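You operate a simulated robot arm through the tools that you are given. There is no shell and no other tool.

The job below is to be done with a simulated robot arm. You get a single attempt, and the scene is never put back.

Task
Raise the lift board to my standing height on the tent card.
Fine: load knob to MID first, then free the red lever, and lock it again after; hands out from under the board; don't let it drop; what stands on it stays. Where these are worked on the way, their far stop is far enough and under half their travel is too little: red lever.

It is judged by the outcome, as a careful person would: the job done as asked, and still so three seconds after it is handed in. It fails if anything else is knocked over, pushed out of place, dropped, spilled or broken.

Robot
A 6-joint arm with a two-finger parallel gripper on a trunk, on a base that drives. Base frame: it is fixed to the floor where the robot stands at the start and does not move with it; the origin is under the middle of the robot, x ahead of it, y to its left, z up; the surface under the hand at the start is at about z = 0.77. Readings come in m, rad, newtons and seconds.
Its first joint turns from -2.897 to 2.897 rad. Places, roughly: gold pen (3x3x13 cm) [1.1, 0.5, 0.9]; lift board [1, 0.2, 0.9]; load knob [0.8, 0, 0.9]; pen stand [1.25, 0.5, 1]; red lever [0.7, 0.4, 0.8]. Payload 3.43 kg.
The tool frame sits at the grasp point between the pads (the TCP): z along the fingers, y along the line on which they close. The tips reach 0.034 m beyond it. Largest opening 0.128 m; finger width 0.024, thickness 0.012; the body of the gripper, 0.048 by 0.13 m, starts 0.096 m behind the TCP.
Orientation is told as [roll, pitch, yaw] about the base's x, y, z axes, in that order, counted from this pose: with the fingers straight down and closing along the base's y, the tool's x points along the base's -x, its y along +y and its z along -z.

Tools
- The arm moves only by the tool nudge_tool. Its arguments are lists of equal length, an entry for each row: "dr": the turn, a rotation vector about the base's x, y, z in rad, a list of three; "offset": the shift along the base's x, y, z in m, a list of three; "fingers": the finger opening in m, from 0 to 0.128. In form: {"dr": [[rx, ry, rz], ...], "offset": [[x, y, z], ...], "fingers": [fingers, ...]}. A call has 1 to 20 rows; each row is the pose to reach, as a shift and turn from the pose commanded when the call began. A row lasts 0.2 s, in which the tool goes at most 0.05 m and 0.15 rad; a call with a longer step from one row to the next is refused whole, and so is a gripper value outside its range. A pose out of reach is approached as far as the arm can. The call stops where the force on the tool passes 80 N (or 10 N more than at its start, if that is more) or the arm is blocked; 0.2 s more then pass. Each finger travels about 0.153 m/s and halts on what it meets, pressing with about 35 N; the grip force reading is that of the motor and also rises with nothing between the fingers. The clock runs only during rows and for 0.2 s after the last one: add rows that repeat a pose to give the fingers time. It gives the time, the measured TCP pose, the force on the tool (base axes), the opening and the grip force at its end, in the units of the frame above (readings bear some noise), with the torque about the TCP (base axes, N m) and any sound that the robot's microphone picked up, and new pictures: "views" is both (left out), scene, wrist or none.
- Cameras (640 x 400 px; columns grow to the right, rows downward): "scene" is now at [0.1707, 0.2129, 1.2098]; the picture's right is [-0.07, -1.00, 0.00], its down [-0.46, 0.03, -0.89] and it looks along [0.89, -0.06, -0.46] (base axes); focal length 284 px, centre (320, 200). "wrist" rides on the gripper at [0.076, -0.011, -0.16] in the tool frame; the picture's right is [0.15, 0.99, 0.00], its down [-0.88, 0.13, -0.46] and it looks along [-0.45, 0.07, 0.89] (tool axes); focal length 234 px, centre (320, 200). There is no depth. A picture from a camera that has moved, and an enlarged one, comes with that camera's place and axes in the base frame and with its lens.
- roll_base(legs): drives the robot by 1 to 6 legs, each [ahead, left, turn to the left] in m, m and rad, along the robot's own axes; the way and the turn of a leg run together, so that a leg with both is an arc; at most 1.5 m and 3.142 rad a leg. The arm and the cameras ride along, it lands a little off, and it stops where it bumps. It gives what a move gives, and a new picture of the scene camera.
- turn_head(pan, tilt): turns the head with the scene camera to pan (to the left, within 2.496 rad either way) and tilt (down, from -0.506 to 1.204), counted from straight ahead of the robot. It gives what a move gives, and a new picture of the scene camera.
- close_up(camera, box): a new picture of the part [left, top, right, bottom] of that camera's present view, enlarged. It takes no simulated time.
- hand_in(): hands the job in; it is judged then, once.

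Places have to be worked out from the pictures, the camera data and where the tool is seen. Open the gripper and draw the arm clear of the work before you hand the job in, unless the task says otherwise.

The tools are called by a JSON object that holds its "api" and its "payload". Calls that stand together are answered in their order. nudge_tool: Moves the arm, as the interface text tells. Its arguments: {"type":"object","properties":{"dr":{"type":"array","items":{"type":"array","items":{"type":"number"}}},"offset":{"type":"array","items":{"type":"array","items":{"type":"number"}}},"fingers":{"type":"array","items":{"type":"number"}},"views":{"type":"string","enum":["both","scene","wrist","none"]}},"required":["dr","offset","fingers"]} The other tools are called the same way: roll_base (legs) drives the base; turn_head (pan, tilt) turns the head that bears the scene camera; close_up (camera, box) takes an enlarged picture of a part of a camera's view; hand_in () hands the job in.

At the start:

```text
t: 0.0
tcp_pos: [0.6465, 0.28, 1.0]
orientation: [-0.001, -0.001, -0.002]
contact_force: [-0.3, 0.5, -0.8]
wrist_torque: [-0.04, 0.03, -0.01]
grip_width: 0.1281
finger_force: 0.0
robot x, y, heading: [-0.0032, -0.0035, -0.002]
head pan, tilt: [-0.068, 0.476]
```

scene: 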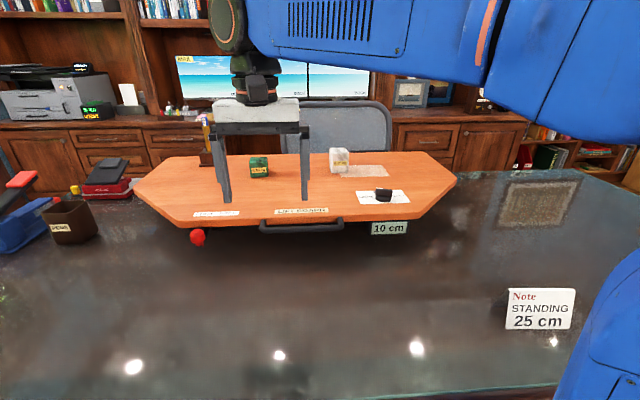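
wrist: 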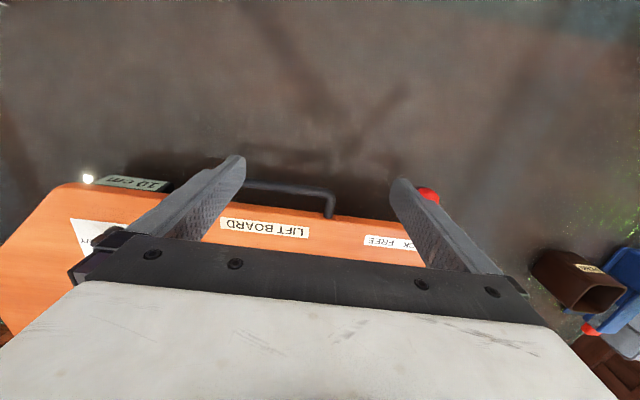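

The card reads STANDING 25 cm and the board currently reads 10 cm. I take close-ups of the board, the knob, the lever label and the card.

{"api": "close_up", "payload": {"camera": "scene", "box": [330, 140, 470, 250]}}

{"api": "close_up", "payload": {"camera": "scene", "box": [130, 140, 340, 260]}}

{"api": "close_up", "payload": {"camera": "scene", "box": [480, 270, 600, 345]}}

{"api": "close_up", "payload": {"camera": "wrist", "box": [60, 140, 480, 300]}}

```text
3.64 times, centred on (400, 195) of scene
camera zoom: at [0.1707, 0.2129, 1.2098], right [-0.07, -1.0, 0.0], down [-0.46, 0.03, -0.89], along [0.89, -0.06, -0.46], focal length 1034 px, centre (29, 218)
```

zoom: 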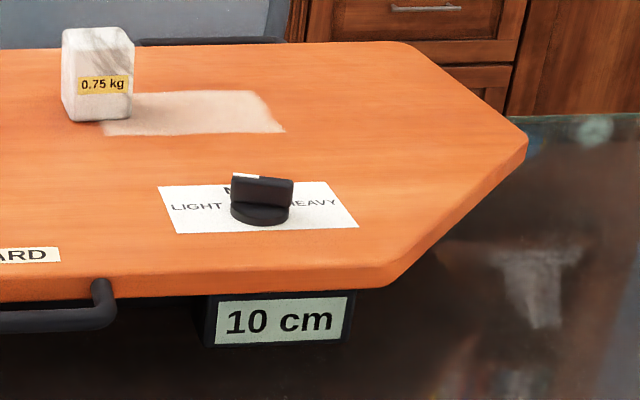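

```text
3.05 times, centred on (235, 200) of scene
camera zoom: at [0.1707, 0.2129, 1.2098], right [-0.07, -1.0, 0.0], down [-0.46, 0.03, -0.89], along [0.89, -0.06, -0.46], focal length 866 px, centre (579, 200)
```

zoom: 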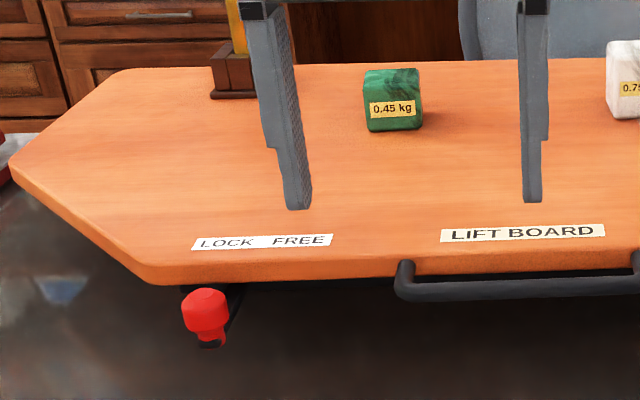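

```text
5.33 times, centred on (540, 308) of scene
camera zoom: at [0.1707, 0.2129, 1.2098], right [-0.07, -1.0, 0.0], down [-0.46, 0.03, -0.89], along [0.89, -0.06, -0.46], focal length 1516 px, centre (-853, -373)
```

zoom: 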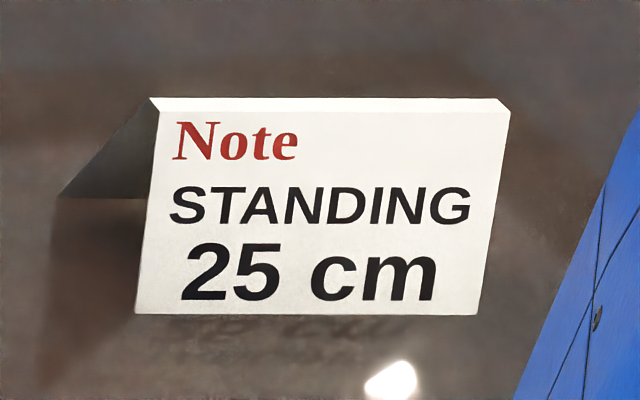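

```text
1.52 times, centred on (270, 220) of wrist
camera zoom: at [0.5719, 0.2685, 1.16], right [-0.15, 0.99, 0.0], down [0.88, 0.13, 0.46], along [0.45, 0.07, -0.89], focal length 357 px, centre (396, 170)
```

zoom: 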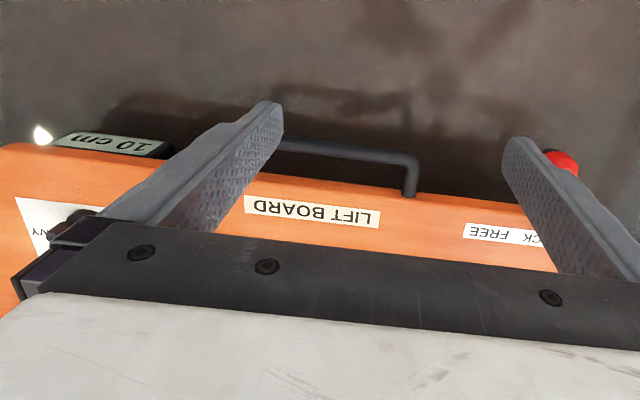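

Knob is at about (0.82, 0.00), the handle bar near x≈0.715, z≈0.86, and the lever ball front left. I move the open hand above and in front of the knob to see its pointer from close by.

{"api": "nudge_tool", "payload": {"dr": [[0, 0, 0], [0, 0, 0], [0, 0, 0], [0, 0, 0], [0, 0, 0], [0, 0, 0], [0, 0, 0], [0, 0, 0], [0, 0, 0]], "offset": [[0, -0.035, 0.02], [0, -0.07, 0.04], [0.02, -0.105, 0.04], [0.04, -0.14, 0.04], [0.06, -0.175, 0.04], [0.08, -0.21, 0.04], [0.09, -0.245, 0.04], [0.1, -0.28, 0.04], [0.1, -0.28, 0.04]], "fingers": [0.128, 0.128, 0.128, 0.128, 0.128, 0.128, 0.128, 0.128, 0.128]}}

```text
t: 2.0
tcp_pos: [0.7451, -0.0017, 1.0388]
orientation: [0.001, -0.001, 0.0]
contact_force: [-0.4, 0.6, 0.0]
wrist_torque: [0.0, 0.01, 0.03]
grip_width: 0.128
finger_force: 0.0
robot x, y, heading: [0.0025, 0.0005, -0.001]
head pan, tilt: [-0.068, 0.476]
camera scene: at [0.1707, 0.2128, 1.2098], right [-0.07, -1.0, 0.0], down [-0.46, 0.03, -0.89], along [0.89, -0.06, -0.46], focal length 284 px, centre (320, 200)
camera wrist: at [0.671, -0.0133, 1.1985], right [-0.15, 0.99, 0.0], down [0.88, 0.13, 0.46], along [0.45, 0.07, -0.89], focal length 234 px, centre (320, 200)
```

scene: 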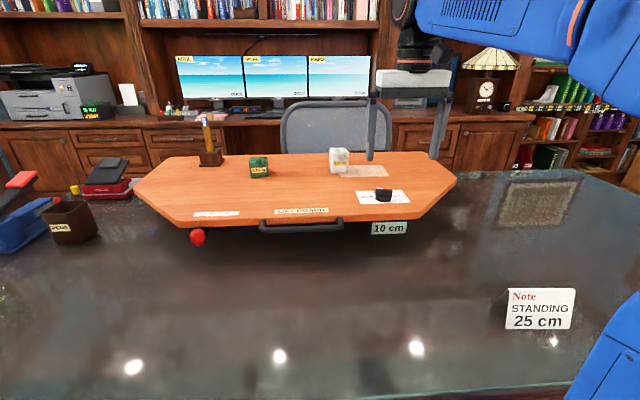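
wrist: 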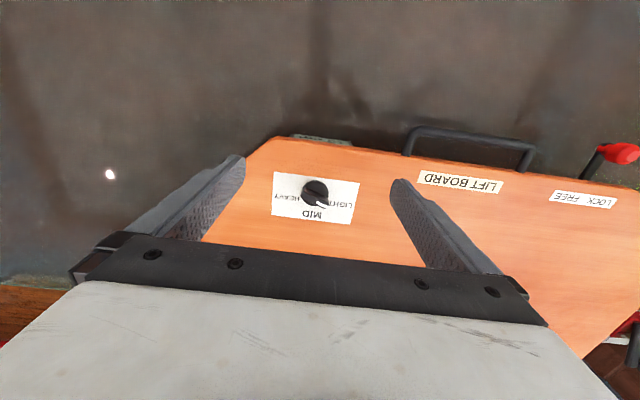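

The knob sits between the fingers in the wrist picture; I enlarge it, and the handle and lever too.

{"api": "close_up", "payload": {"camera": "wrist", "box": [260, 160, 372, 230]}}

{"api": "close_up", "payload": {"camera": "wrist", "box": [390, 110, 640, 266]}}

{"api": "close_up", "payload": {"camera": "scene", "box": [350, 175, 420, 219]}}

```text
5.71 times, centred on (316, 195) of wrist
camera zoom: at [0.671, -0.0133, 1.1985], right [-0.15, 0.99, 0.0], down [0.88, 0.13, 0.46], along [0.45, 0.07, -0.89], focal length 1338 px, centre (343, 229)
```

zoom: 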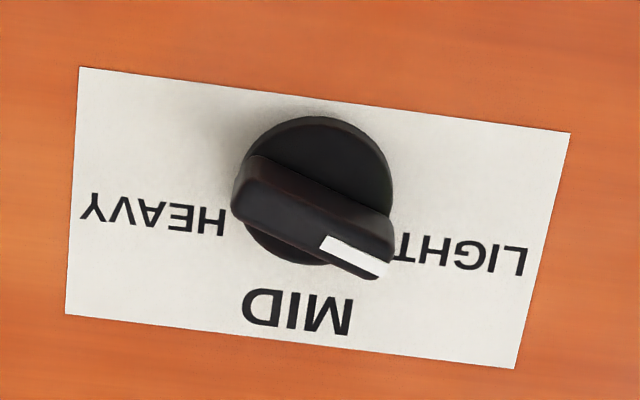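

```text
2.56 times, centred on (515, 188) of wrist
camera zoom: at [0.671, -0.0133, 1.1985], right [-0.15, 0.99, 0.0], down [0.88, 0.13, 0.46], along [0.45, 0.07, -0.89], focal length 600 px, centre (-179, 231)
```

zoom: 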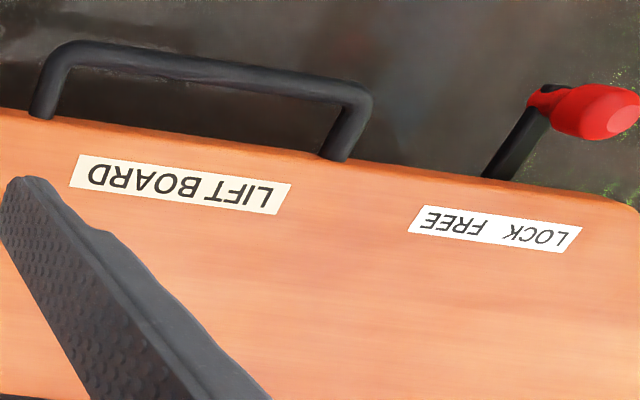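

```text
9.09 times, centred on (385, 197) of scene
camera zoom: at [0.1707, 0.2128, 1.2098], right [-0.07, -1.0, 0.0], down [-0.46, 0.03, -0.89], along [0.89, -0.06, -0.46], focal length 2584 px, centre (-271, 227)
```

zoom: 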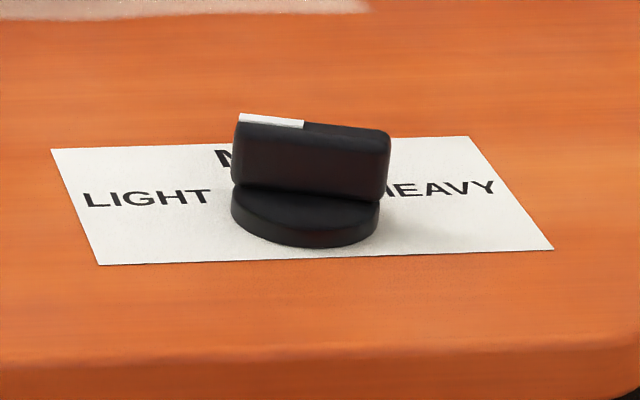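

The pointer stands at LIGHT, about 73° left of MID (which lies straight ahead, +x), knob centre near (0.822, 0.003), bar top near z 0.90. I turn the hand about 73° over the knob to put the fingers across its bar, still well above it.

{"api": "nudge_tool", "payload": {"dr": [[0, 0, 0.141], [0, 0, 0.282], [0, 0, 0.423], [0, 0, 0.564], [0, 0, 0.705], [0, 0, 0.846], [0, 0, 0.987], [0, 0, 1.128], [0, 0, 1.27], [0, 0, 1.27]], "offset": [[0.01, 0, 0], [0.02, 0, 0], [0.03, 0, 0], [0.04, 0, 0], [0.05, 0, -0.01], [0.06, 0, -0.02], [0.07, 0.003, -0.03], [0.075, 0.003, -0.045], [0.075, 0.003, -0.06], [0.075, 0.003, -0.06]], "fingers": [0.1, 0.08, 0.06, 0.06, 0.06, 0.06, 0.06, 0.06, 0.06, 0.06]}}

```text
t: 4.2
tcp_pos: [0.822, 0.0029, 0.9806]
orientation: [0.0, 0.002, 1.271]
contact_force: [-0.4, 0.2, 1.1]
wrist_torque: [0.01, 0.01, 0.0]
grip_width: 0.0601
finger_force: 0.0
robot x, y, heading: [0.0016, 0.0002, -0.006]
head pan, tilt: [-0.068, 0.476]
camera scene: at [0.1707, 0.2128, 1.2098], right [-0.07, -1.0, 0.0], down [-0.46, 0.03, -0.89], along [0.89, -0.06, -0.46], focal length 284 px, centre (320, 200)
camera wrist: at [0.8121, -0.0738, 1.1405], right [-0.99, 0.15, 0.0], down [0.13, 0.88, 0.46], along [0.07, 0.45, -0.89], focal length 234 px, centre (320, 200)
```

scene: 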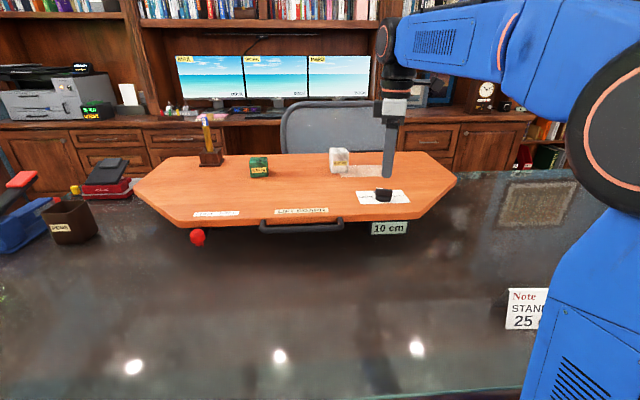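
wrist: 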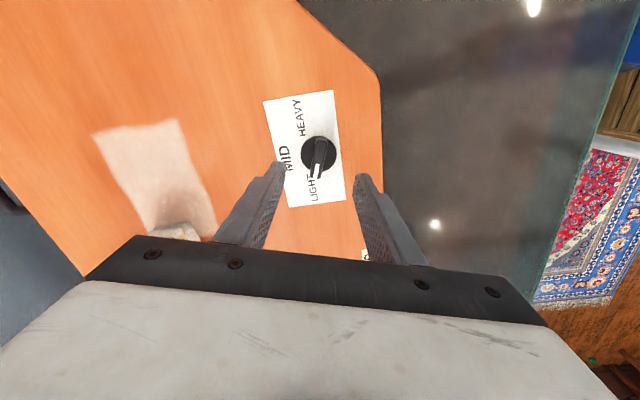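

The hand is over the knob with the fingers either side of the bar. I enlarge to check the alignment before descending.

{"api": "close_up", "payload": {"camera": "wrist", "box": [240, 80, 400, 180]}}

{"api": "close_up", "payload": {"camera": "scene", "box": [340, 110, 440, 240]}}

```text
4.00 times, centred on (320, 130) of wrist
camera zoom: at [0.8121, -0.0738, 1.1405], right [-0.99, 0.15, 0.0], down [0.13, 0.88, 0.46], along [0.07, 0.45, -0.89], focal length 937 px, centre (320, 480)
```

zoom: 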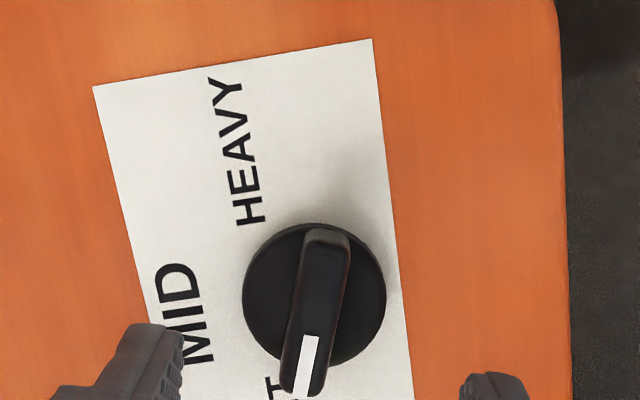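

```text
3.08 times, centred on (390, 175) of scene
camera zoom: at [0.1707, 0.2128, 1.2098], right [-0.07, -1.0, 0.0], down [-0.46, 0.03, -0.89], along [0.89, -0.06, -0.46], focal length 874 px, centre (105, 277)
```

zoom: 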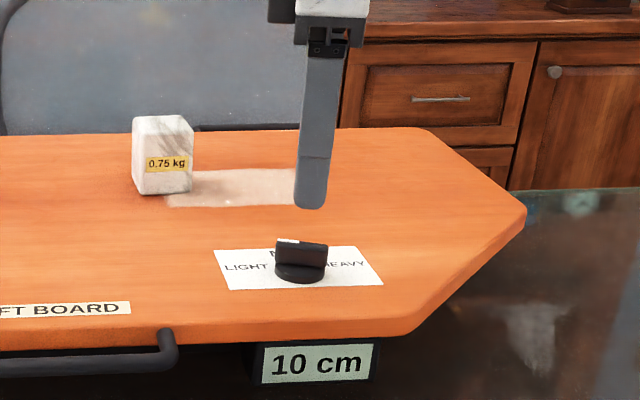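

The bar is at 72–73°, matching the hand; centre refined to (0.824, 0.001). I descend so that the tips end near z 0.885, just above the disc.

{"api": "nudge_tool", "payload": {"dr": [[0, 0, 0], [0, 0, 0], [0, 0, 0], [0, 0, 0]], "offset": [[0.002, -0.002, -0.02], [0.002, -0.002, -0.04], [0.002, -0.002, -0.058], [0.002, -0.002, -0.058]], "fingers": [0.05, 0.05, 0.05, 0.05]}}

{"api": "close_up", "payload": {"camera": "scene", "box": [350, 160, 420, 204]}}

{"api": "close_up", "payload": {"camera": "wrist", "box": [240, 100, 400, 200]}}

```text
t: 5.2
tcp_pos: [0.8222, 0.0006, 0.9214]
orientation: [-0.001, 0.0, 1.27]
contact_force: [-0.8, -0.2, -0.6]
wrist_torque: [0.03, 0.0, 0.03]
grip_width: 0.0501
finger_force: 0.0
robot x, y, heading: [0.0011, -0.0036, -0.002]
head pan, tilt: [-0.068, 0.476]
camera scene: at [0.1707, 0.2128, 1.2098], right [-0.07, -1.0, 0.0], down [-0.46, 0.03, -0.89], along [0.89, -0.06, -0.46], focal length 284 px, centre (320, 200)
camera wrist: at [0.8118, -0.0756, 1.0824], right [-0.99, 0.15, 0.0], down [0.14, 0.88, 0.46], along [0.07, 0.45, -0.89], focal length 234 px, centre (320, 200)
```

scene: 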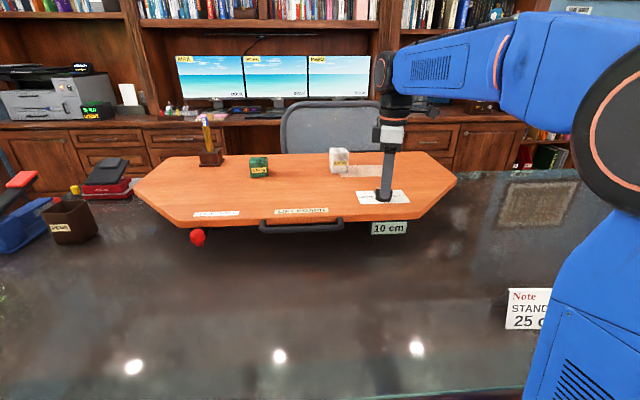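
wrist: 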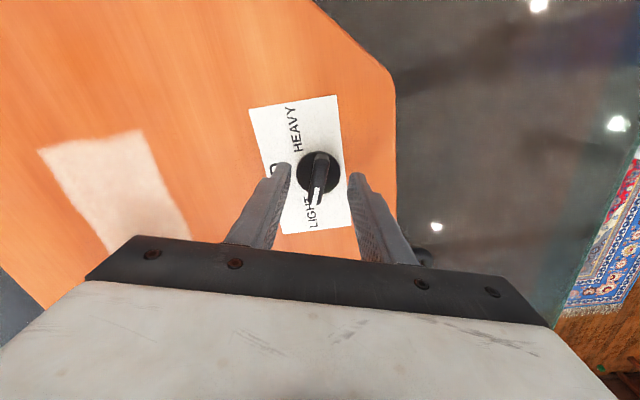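

```text
9.09 times, centred on (385, 182) of scene
camera zoom: at [0.1707, 0.2128, 1.2098], right [-0.07, -1.0, 0.0], down [-0.46, 0.03, -0.89], along [0.89, -0.06, -0.46], focal length 2584 px, centre (-271, 364)
```

zoom: 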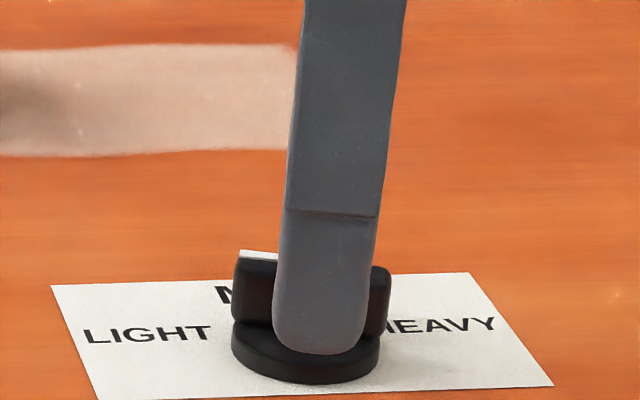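

```text
4.00 times, centred on (320, 150) of wrist
camera zoom: at [0.8118, -0.0756, 1.0824], right [-0.99, 0.15, 0.0], down [0.14, 0.88, 0.46], along [0.07, 0.45, -0.89], focal length 937 px, centre (320, 400)
```

zoom: 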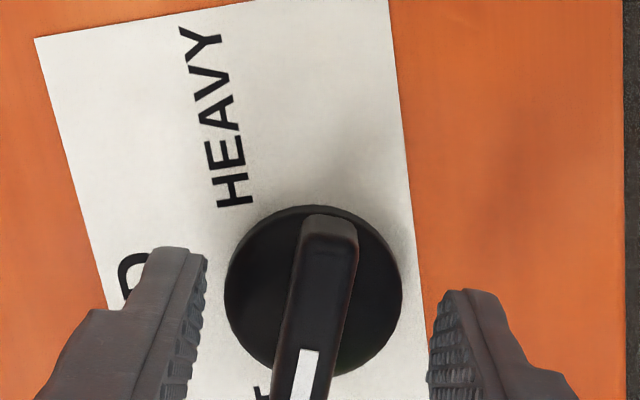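

The fingers straddle the bar with ~12 mm overlap. I lower 3 mm more and close on it.

{"api": "nudge_tool", "payload": {"dr": [[0, 0, 0], [0, 0, 0], [0, 0, 0], [0, 0, 0]], "offset": [[0.001, 0, -0.003], [0.001, 0, -0.003], [0.001, 0, -0.003], [0.001, 0, -0.003]], "fingers": [0.04, 0.025, 0.01, 0.008]}}

{"api": "close_up", "payload": {"camera": "wrist", "box": [240, 100, 400, 200]}}

```text
t: 6.2
tcp_pos: [0.8234, -0.0, 0.9201]
orientation: [0.0, 0.002, 1.272]
contact_force: [-10.1, 1.1, -4.3]
wrist_torque: [0.13, -0.15, -0.95]
grip_width: 0.0134
finger_force: 44.3
robot x, y, heading: [0.0008, -0.0019, 0.006]
head pan, tilt: [-0.068, 0.476]
camera scene: at [0.1704, 0.2129, 1.2098], right [-0.07, -1.0, 0.0], down [-0.46, 0.03, -0.89], along [0.89, -0.06, -0.46], focal length 284 px, centre (320, 200)
camera wrist: at [0.8133, -0.0754, 1.0794], right [-0.99, 0.15, 0.0], down [0.14, 0.88, 0.46], along [0.07, 0.45, -0.89], focal length 234 px, centre (320, 200)
```

scene: 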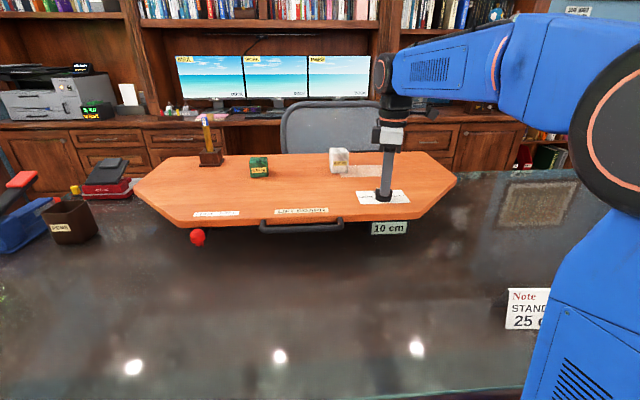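
wrist: 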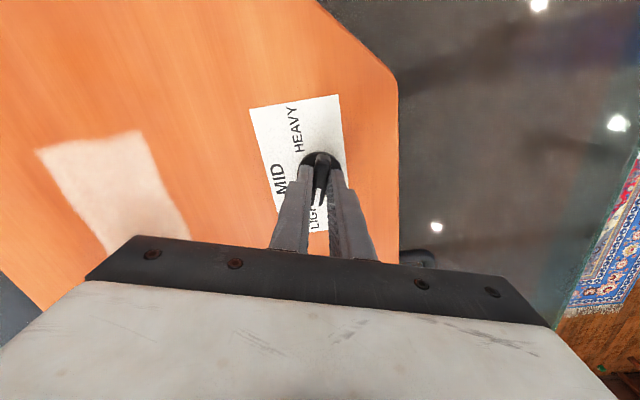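

```text
4.00 times, centred on (320, 150) of wrist
camera zoom: at [0.8133, -0.0754, 1.0794], right [-0.99, 0.15, 0.0], down [0.14, 0.88, 0.46], along [0.07, 0.45, -0.89], focal length 937 px, centre (320, 400)
```

zoom: 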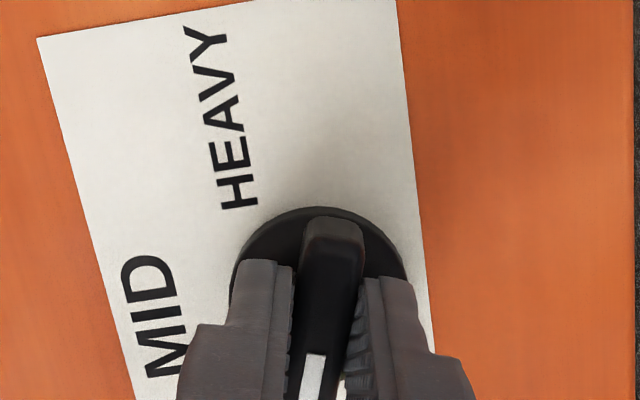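

Gripped at 13.4 mm with a small side force. I turn clockwise by 1.27 rad to bring the pointer to MID.

{"api": "nudge_tool", "payload": {"dr": [[0, 0, -0.1], [0, 0, -0.22], [0, 0, -0.34], [0, 0, -0.46], [0, 0, -0.58], [0, 0, -0.7], [0, 0, -0.82], [0, 0, -0.94], [0, 0, -1.06], [0, 0, -1.17], [0, 0, -1.27], [0, 0, -1.27]], "offset": [[-0.001, 0, 0], [-0.001, 0, 0], [-0.001, 0, 0], [-0.001, 0, 0], [-0.001, 0, 0], [-0.001, 0, 0], [-0.001, 0, 0], [-0.001, 0, 0], [-0.001, 0, 0], [-0.001, 0, 0], [-0.001, 0, 0], [-0.001, 0, 0]], "fingers": [0.008, 0.008, 0.008, 0.008, 0.008, 0.008, 0.008, 0.008, 0.008, 0.008, 0.008, 0.008]}}

{"api": "close_up", "payload": {"camera": "wrist", "box": [240, 100, 400, 200]}}

```text
t: 8.8
tcp_pos: [0.8222, 0.0021, 0.9184]
orientation: [0.001, -0.001, 0.001]
contact_force: [-28.7, 24.3, 4.7]
wrist_torque: [0.72, 1.22, 0.01]
grip_width: 0.0131
finger_force: 45.5
robot x, y, heading: [0.0006, 0.0008, 0.001]
head pan, tilt: [-0.068, 0.476]
camera scene: at [0.1696, 0.2138, 1.2098], right [-0.07, -1.0, 0.0], down [-0.46, 0.03, -0.89], along [0.89, -0.06, -0.46], focal length 284 px, centre (320, 200)
camera wrist: at [0.748, -0.0092, 1.0794], right [-0.15, 0.99, 0.0], down [0.88, 0.13, 0.46], along [0.45, 0.07, -0.89], focal length 234 px, centre (320, 200)
```

scene: 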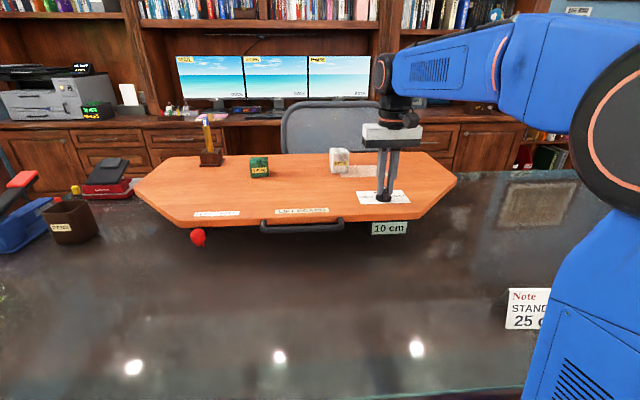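
wrist: 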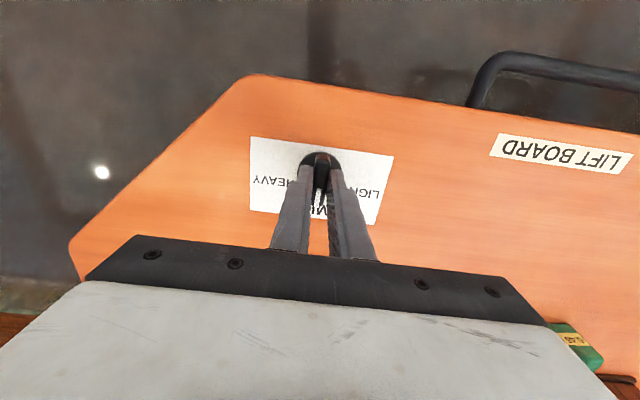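

```text
4.00 times, centred on (320, 150) of wrist
camera zoom: at [0.748, -0.0092, 1.0794], right [-0.15, 0.99, 0.0], down [0.88, 0.13, 0.46], along [0.45, 0.07, -0.89], focal length 937 px, centre (320, 400)
```

zoom: 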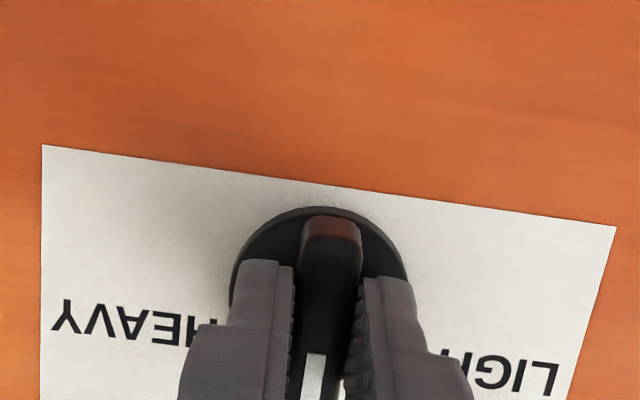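

The pointer now faces +x toward MID. I open the fingers slowly and rise to look at it unobstructed.

{"api": "nudge_tool", "payload": {"dr": [[0, 0, 0], [0, 0, 0], [0, 0, 0], [0, 0, 0], [0, 0, 0], [0, 0, 0], [0, 0, 0]], "offset": [[0, 0, 0], [0, 0, 0], [0, 0, 0.005], [0, 0, 0.03], [-0.02, 0, 0.06], [-0.05, 0, 0.09], [-0.07, 0, 0.11]], "fingers": [0.02, 0.04, 0.06, 0.06, 0.1, 0.128, 0.128]}}

{"api": "close_up", "payload": {"camera": "wrist", "box": [260, 150, 372, 220]}}

{"api": "close_up", "payload": {"camera": "scene", "box": [350, 175, 420, 219]}}

{"api": "close_up", "payload": {"camera": "wrist", "box": [390, 90, 640, 246]}}

```text
t: 10.4
tcp_pos: [0.7537, 0.0007, 1.029]
orientation: [0.002, 0.002, 0.0]
contact_force: [-0.1, 0.2, -0.7]
wrist_torque: [0.0, 0.02, -0.03]
grip_width: 0.1281
finger_force: 0.1
robot x, y, heading: [0.0014, -0.0018, -0.0]
head pan, tilt: [-0.068, 0.476]
camera scene: at [0.171, 0.2129, 1.2097], right [-0.07, -1.0, 0.0], down [-0.46, 0.03, -0.89], along [0.89, -0.06, -0.46], focal length 284 px, centre (320, 200)
camera wrist: at [0.6797, -0.0117, 1.1896], right [-0.15, 0.99, 0.0], down [0.88, 0.13, 0.45], along [0.45, 0.07, -0.89], focal length 234 px, centre (320, 200)
```

scene: 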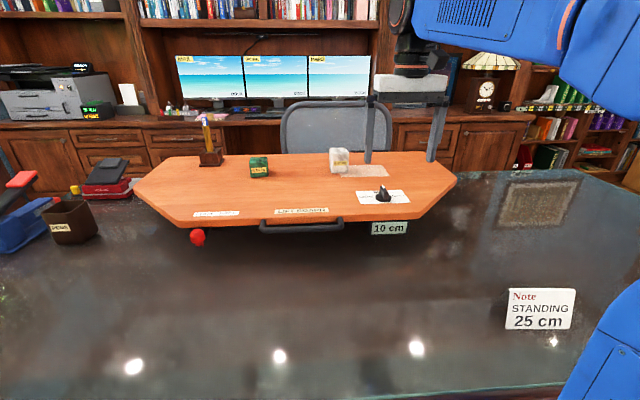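
wrist: 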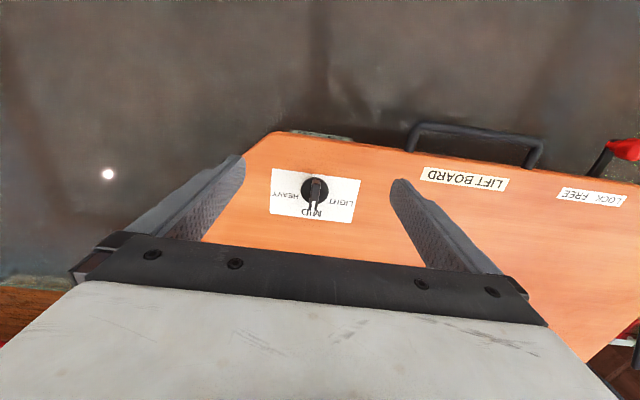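

```text
5.71 times, centred on (316, 185) of wrist
camera zoom: at [0.6797, -0.0117, 1.1896], right [-0.15, 0.99, 0.0], down [0.88, 0.13, 0.45], along [0.45, 0.07, -0.89], focal length 1338 px, centre (343, 286)
```

zoom: 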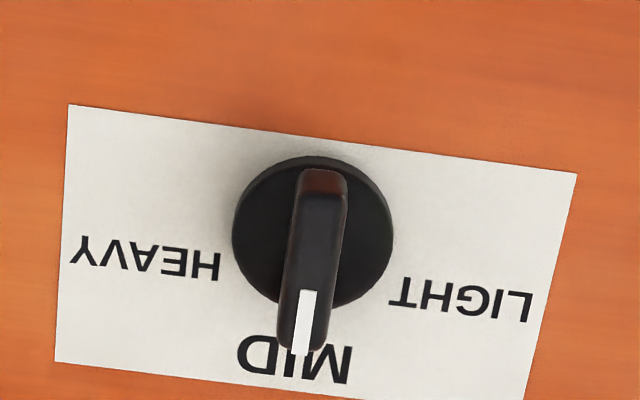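

```text
9.09 times, centred on (385, 197) of scene
camera zoom: at [0.171, 0.2129, 1.2097], right [-0.07, -1.0, 0.0], down [-0.46, 0.03, -0.89], along [0.89, -0.06, -0.46], focal length 2584 px, centre (-271, 227)
```

zoom: 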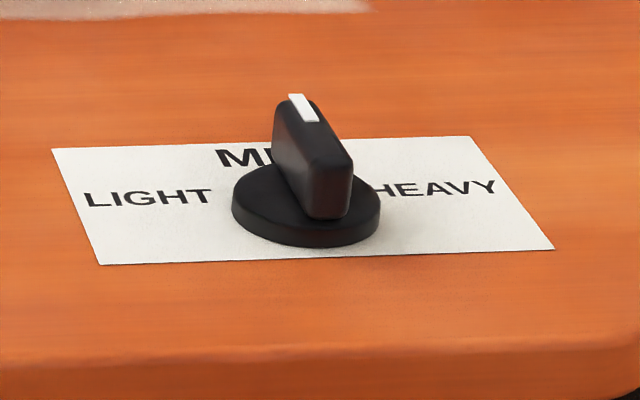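

```text
2.56 times, centred on (515, 168) of wrist
camera zoom: at [0.6797, -0.0117, 1.1896], right [-0.15, 0.99, 0.0], down [0.88, 0.13, 0.45], along [0.45, 0.07, -0.89], focal length 600 px, centre (-179, 282)
```

zoom: 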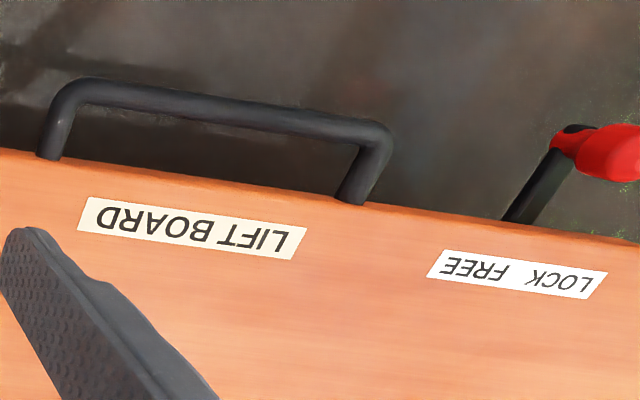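

The pointer now points at MID. Next I move the hand toward the front left to view the red lever (about (0.70, 0.45, 0.84)) from above.

{"api": "nudge_tool", "payload": {"dr": [[0, 0, 0], [0, 0, 0], [0, 0, 0], [0, 0, 0], [0, 0, 0], [0, 0, 0], [0, 0, 0], [0, 0, 0], [0, 0, 0], [0, 0, 0], [0, 0, 0], [0, 0, 0]], "offset": [[-0.02, 0.03, 0], [-0.04, 0.07, 0], [-0.06, 0.11, 0], [-0.08, 0.15, 0], [-0.1, 0.19, 0], [-0.12, 0.23, 0], [-0.134, 0.27, 0], [-0.134, 0.31, 0], [-0.134, 0.35, 0], [-0.134, 0.39, -0.01], [-0.134, 0.43, -0.02], [-0.134, 0.43, -0.02]], "fingers": [0.128, 0.128, 0.128, 0.128, 0.128, 0.128, 0.128, 0.128, 0.128, 0.128, 0.128, 0.128]}}

{"api": "close_up", "payload": {"camera": "wrist", "box": [220, 130, 420, 255]}}

{"api": "close_up", "payload": {"camera": "scene", "box": [160, 195, 260, 257]}}

```text
t: 13.0
tcp_pos: [0.6174, 0.4322, 1.0073]
orientation: [0.001, 0.0, 0.0]
contact_force: [0.2, 0.1, 0.3]
wrist_torque: [0.0, 0.0, 0.01]
grip_width: 0.1279
finger_force: 0.2
robot x, y, heading: [0.0019, -0.0013, -0.002]
head pan, tilt: [-0.068, 0.476]
camera scene: at [0.1707, 0.2129, 1.2098], right [-0.07, -1.0, 0.0], down [-0.46, 0.03, -0.89], along [0.89, -0.06, -0.46], focal length 284 px, centre (320, 200)
camera wrist: at [0.5433, 0.4206, 1.1681], right [-0.15, 0.99, 0.0], down [0.88, 0.13, 0.46], along [0.45, 0.07, -0.89], focal length 234 px, centre (320, 200)
```

scene: 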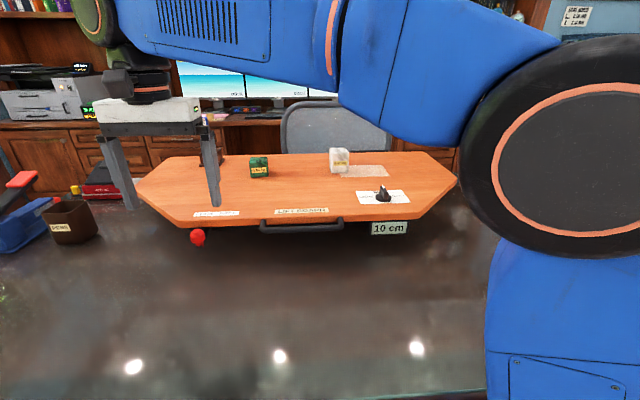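
wrist: 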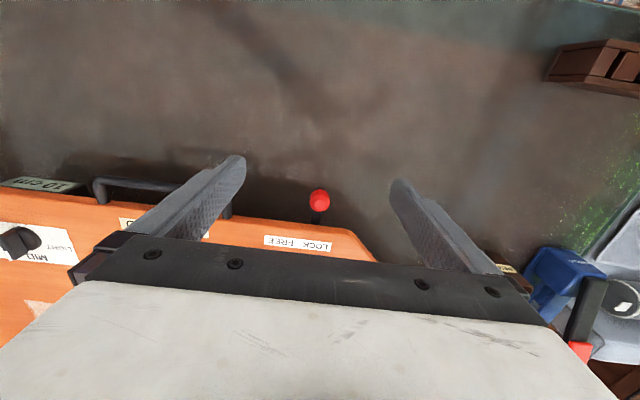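

```text
3.20 times, centred on (320, 192) of wrist
camera zoom: at [0.5433, 0.4206, 1.1681], right [-0.15, 0.99, 0.0], down [0.88, 0.13, 0.46], along [0.45, 0.07, -0.89], focal length 749 px, centre (320, 224)
```

zoom: 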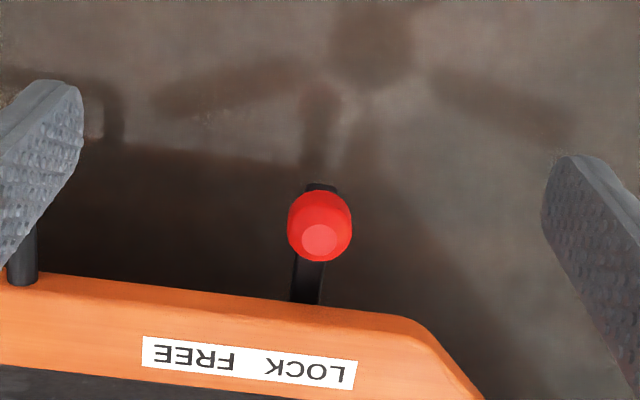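

```text
6.40 times, centred on (210, 226) of scene
camera zoom: at [0.1707, 0.2129, 1.2098], right [-0.07, -1.0, 0.0], down [-0.46, 0.03, -0.89], along [0.89, -0.06, -0.46], focal length 1819 px, centre (1024, 34)
```

zoom: 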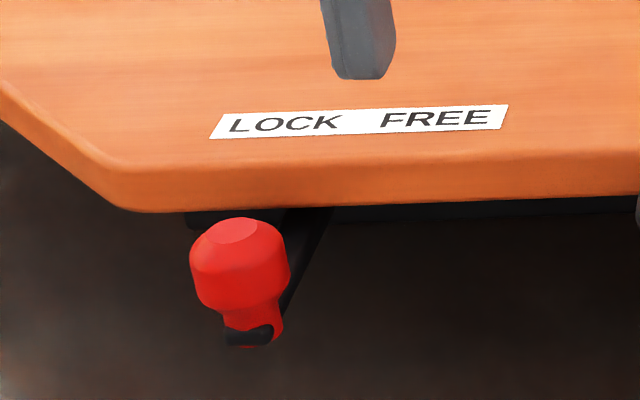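

The lever is a mushroom knob on an arm pointing straight at me, centre about (0.699, 0.444, 0.858), under LOCK; FREE lies about 6 cm to the right (−y). I straddle it with loosely opened fingers from above, staying in front of the board edge.

{"api": "nudge_tool", "payload": {"dr": [[0, 0, 0], [0, 0, 0], [0, 0, 0], [0, 0, 0], [0, 0, 0], [0, 0, 0], [0, 0, 0]], "offset": [[0.03, 0.004, 0], [0.06, 0.008, -0.02], [0.08, 0.012, -0.05], [0.08, 0.012, -0.08], [0.08, 0.012, -0.105], [0.08, 0.012, -0.122], [0.08, 0.012, -0.122]], "fingers": [0.1, 0.08, 0.07, 0.07, 0.07, 0.07, 0.07]}}

{"api": "close_up", "payload": {"camera": "wrist", "box": [220, 110, 420, 235]}}

{"api": "close_up", "payload": {"camera": "scene", "box": [150, 190, 270, 265]}}

```text
t: 14.6
tcp_pos: [0.7004, 0.4411, 0.8858]
orientation: [0.001, 0.0, -0.001]
contact_force: [0.4, -0.5, -0.2]
wrist_torque: [0.01, 0.02, 0.01]
grip_width: 0.0701
finger_force: 0.0
robot x, y, heading: [-0.0004, 0.0006, -0.002]
head pan, tilt: [-0.068, 0.476]
camera scene: at [0.1708, 0.2129, 1.2097], right [-0.07, -1.0, 0.0], down [-0.46, 0.03, -0.89], along [0.89, -0.06, -0.46], focal length 284 px, centre (320, 200)
camera wrist: at [0.6253, 0.4299, 1.0457], right [-0.15, 0.99, 0.0], down [0.88, 0.13, 0.46], along [0.45, 0.07, -0.89], focal length 234 px, centre (320, 200)
```

scene: 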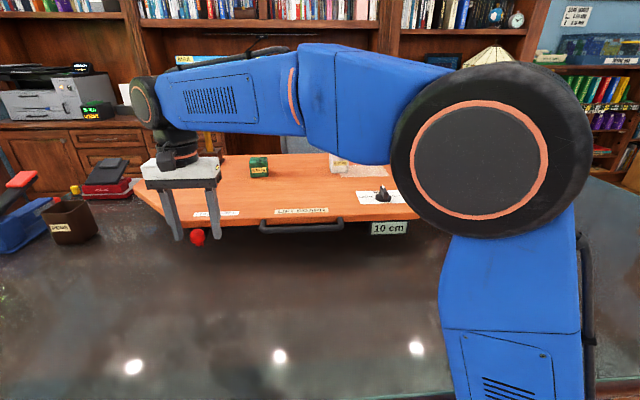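
wrist: 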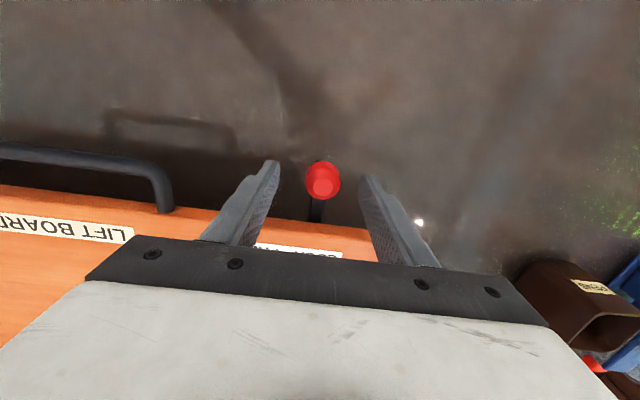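

```text
3.20 times, centred on (320, 172) of wrist
camera zoom: at [0.6253, 0.4299, 1.0457], right [-0.15, 0.99, 0.0], down [0.88, 0.13, 0.46], along [0.45, 0.07, -0.89], focal length 749 px, centre (320, 288)
```

zoom: 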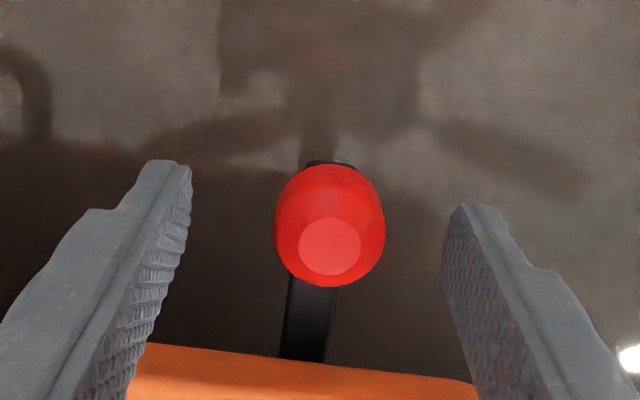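

```text
5.33 times, centred on (210, 228) of scene
camera zoom: at [0.1708, 0.2129, 1.2097], right [-0.07, -1.0, 0.0], down [-0.46, 0.03, -0.89], along [0.89, -0.06, -0.46], focal length 1516 px, centre (907, 53)
```

zoom: 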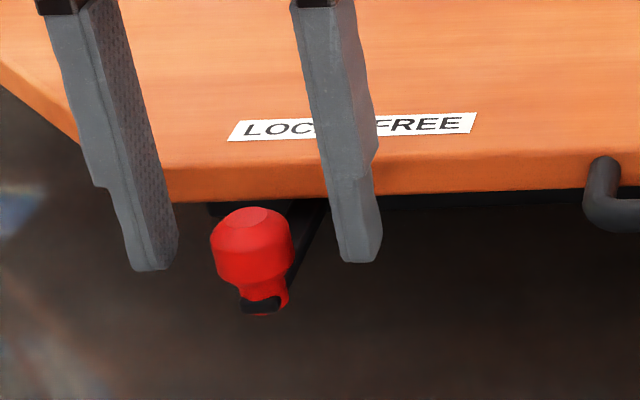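

Tips are at two-thirds of the knob's bulge. I lower 8 mm, narrow to a loose fit, and push toward FREE (−y) by ~4 cm to see how it moves.

{"api": "nudge_tool", "payload": {"dr": [[0, 0, 0], [0, 0, 0], [0, 0, 0], [0, 0, 0], [0, 0, 0], [0, 0, 0], [0, 0, 0], [0, 0, 0]], "offset": [[0.001, 0.003, -0.008], [0.001, 0.003, -0.008], [0.001, 0.003, -0.008], [0.001, -0.006, -0.008], [0.001, -0.014, -0.008], [0.001, -0.022, -0.008], [0.001, -0.03, -0.008], [0.001, -0.03, -0.008]], "fingers": [0.05, 0.04, 0.04, 0.04, 0.04, 0.04, 0.04, 0.04]}}

{"api": "close_up", "payload": {"camera": "wrist", "box": [220, 110, 420, 235]}}

{"api": "close_up", "payload": {"camera": "scene", "box": [150, 190, 270, 265]}}

```text
t: 16.4
tcp_pos: [0.6998, 0.4123, 0.8787]
orientation: [0.0, 0.0, 0.0]
contact_force: [-0.3, 0.4, 0.3]
wrist_torque: [0.02, 0.0, 0.0]
grip_width: 0.0399
finger_force: 0.0
robot x, y, heading: [0.0038, 0.002, -0.003]
head pan, tilt: [-0.068, 0.476]
camera scene: at [0.1707, 0.2129, 1.2098], right [-0.07, -1.0, 0.0], down [-0.46, 0.03, -0.89], along [0.89, -0.06, -0.46], focal length 284 px, centre (320, 200)
camera wrist: at [0.6259, 0.4002, 1.0393], right [-0.15, 0.99, 0.0], down [0.88, 0.13, 0.46], along [0.45, 0.07, -0.89], focal length 234 px, centre (320, 200)
```

scene: 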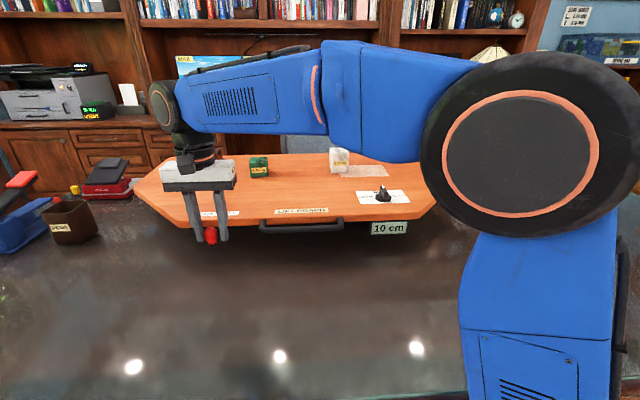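
wrist: 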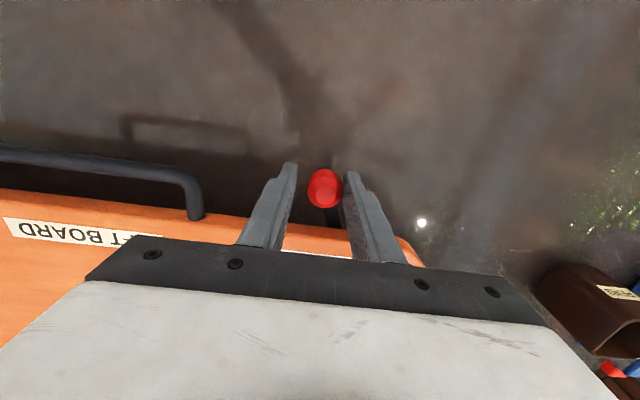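

```text
3.20 times, centred on (320, 172) of wrist
camera zoom: at [0.6259, 0.4002, 1.0393], right [-0.15, 0.99, 0.0], down [0.88, 0.13, 0.46], along [0.45, 0.07, -0.89], focal length 749 px, centre (320, 288)
```

zoom: 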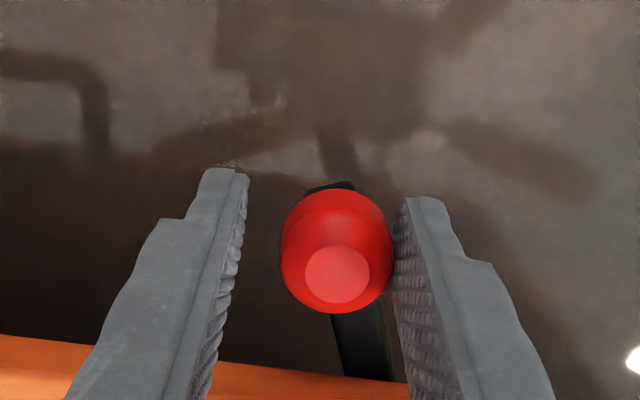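

```text
5.33 times, centred on (210, 228) of scene
camera zoom: at [0.1707, 0.2129, 1.2098], right [-0.07, -1.0, 0.0], down [-0.46, 0.03, -0.89], along [0.89, -0.06, -0.46], focal length 1516 px, centre (907, 53)
```

zoom: 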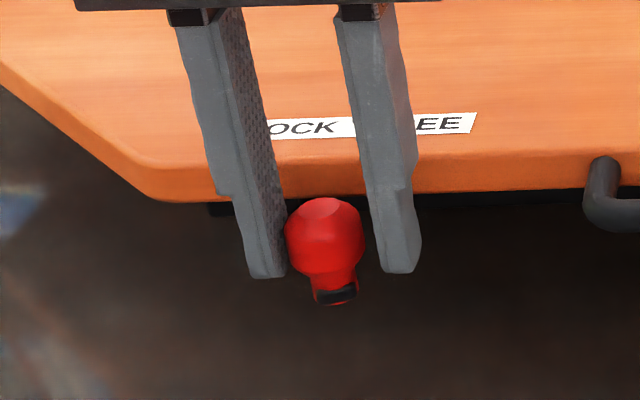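

The knob swings freely about a pivot behind the board edge (arm ≈ 0.10 m). I keep pushing toward FREE, following the arc slightly toward the board, in small steps.

{"api": "nudge_tool", "payload": {"dr": [[0, 0, 0], [0, 0, 0], [0, 0, 0], [0, 0, 0], [0, 0, 0]], "offset": [[0.003, -0.008, 0], [0.006, -0.016, 0], [0.01, -0.024, 0], [0.014, -0.032, 0], [0.014, -0.032, 0]], "fingers": [0.04, 0.04, 0.04, 0.04, 0.04]}}

{"api": "close_up", "payload": {"camera": "wrist", "box": [220, 110, 420, 235]}}

{"api": "close_up", "payload": {"camera": "scene", "box": [150, 190, 270, 265]}}

```text
t: 17.6
tcp_pos: [0.7148, 0.3821, 0.88]
orientation: [0.001, -0.001, 0.0]
contact_force: [-5.5, 14.6, 0.5]
wrist_torque: [0.41, 0.14, 0.21]
grip_width: 0.048
finger_force: 7.2
robot x, y, heading: [0.0, 0.0028, -0.001]
head pan, tilt: [-0.068, 0.476]
camera scene: at [0.1704, 0.2136, 1.2097], right [-0.07, -1.0, 0.0], down [-0.46, 0.03, -0.89], along [0.89, -0.06, -0.46], focal length 284 px, centre (320, 200)
camera wrist: at [0.6395, 0.3704, 1.0397], right [-0.15, 0.99, 0.0], down [0.88, 0.13, 0.46], along [0.45, 0.07, -0.89], focal length 234 px, centre (320, 200)
```

scene: 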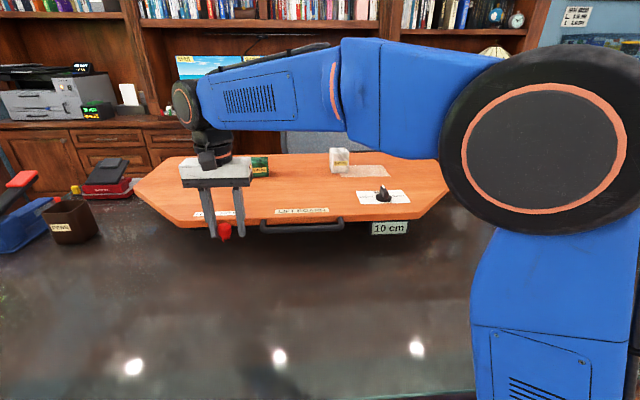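
wrist: 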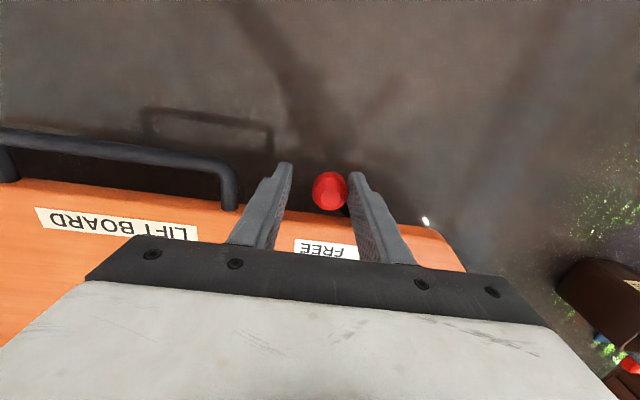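

```text
3.20 times, centred on (320, 172) of wrist
camera zoom: at [0.6395, 0.3704, 1.0397], right [-0.15, 0.99, 0.0], down [0.88, 0.13, 0.46], along [0.45, 0.07, -0.89], focal length 749 px, centre (320, 288)
```

zoom: 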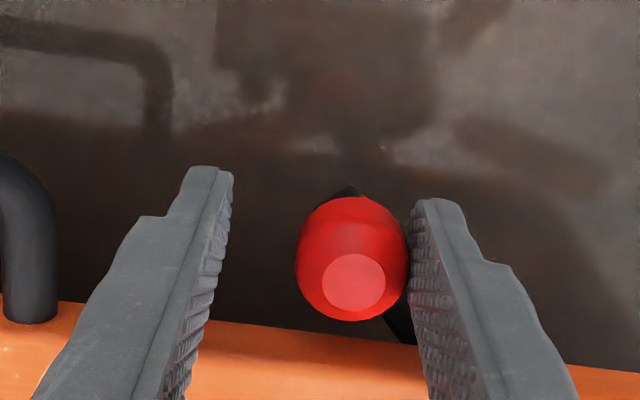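

```text
5.33 times, centred on (210, 228) of scene
camera zoom: at [0.1704, 0.2136, 1.2097], right [-0.07, -1.0, 0.0], down [-0.46, 0.03, -0.89], along [0.89, -0.06, -0.46], focal length 1516 px, centre (907, 53)
```

zoom: 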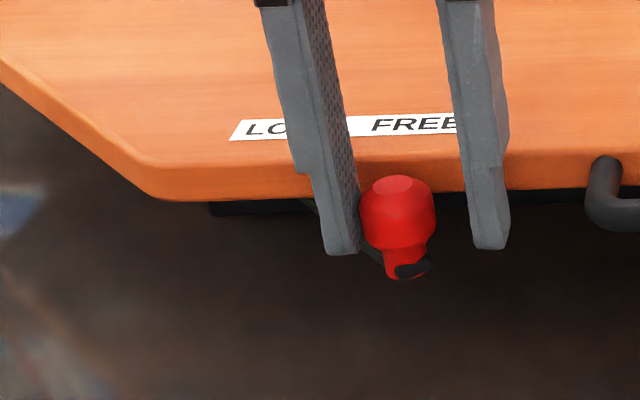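

The knob is now under FREE at about (0.72, 0.391), ~40° swung, and resistance of 15 N appeared—likely the stop. I push 6 mm more along the arc to confirm, watching whether it moves.

{"api": "nudge_tool", "payload": {"dr": [[0, 0, 0], [0, 0, 0], [0, 0, 0]], "offset": [[0.001, -0.003, 0], [0.003, -0.007, 0], [0.003, -0.007, 0]], "fingers": [0.04, 0.04, 0.04]}}

{"api": "close_up", "payload": {"camera": "scene", "box": [150, 190, 270, 265]}}

```text
t: 18.4
tcp_pos: [0.7172, 0.3763, 0.8782]
orientation: [0.0, -0.001, 0.003]
contact_force: [-12.9, 35.2, 1.4]
wrist_torque: [1.02, 0.32, 0.55]
grip_width: 0.06
finger_force: 17.4
robot x, y, heading: [-0.0019, -0.0001, 0.005]
head pan, tilt: [-0.068, 0.476]
camera scene: at [0.1702, 0.2143, 1.2096], right [-0.07, -1.0, 0.0], down [-0.46, 0.03, -0.89], along [0.89, -0.06, -0.46], focal length 284 px, centre (320, 200)
camera wrist: at [0.6421, 0.3639, 1.0394], right [-0.15, 0.99, 0.0], down [0.88, 0.13, 0.46], along [0.45, 0.07, -0.89], focal length 234 px, centre (320, 200)
```

scene: 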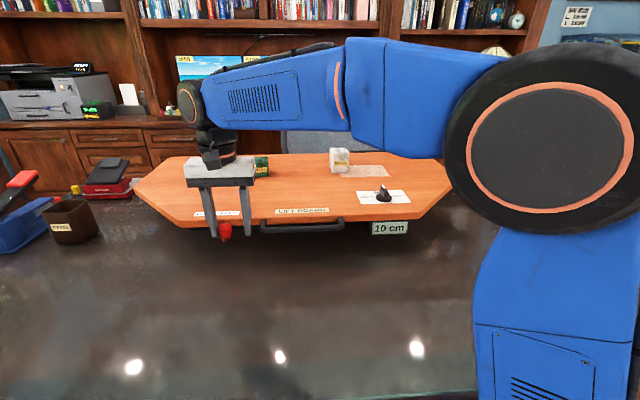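
wrist: 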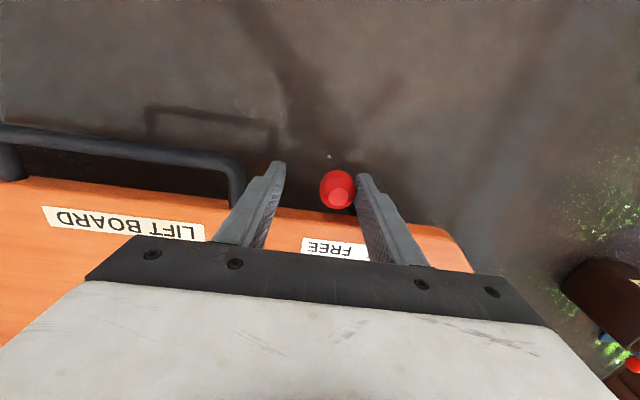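

```text
5.33 times, centred on (210, 228) of scene
camera zoom: at [0.1702, 0.2143, 1.2096], right [-0.07, -1.0, 0.0], down [-0.46, 0.03, -0.89], along [0.89, -0.06, -0.46], focal length 1516 px, centre (907, 53)
```

zoom: 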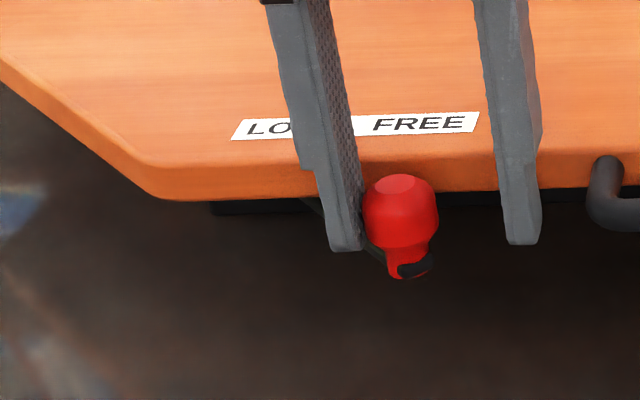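

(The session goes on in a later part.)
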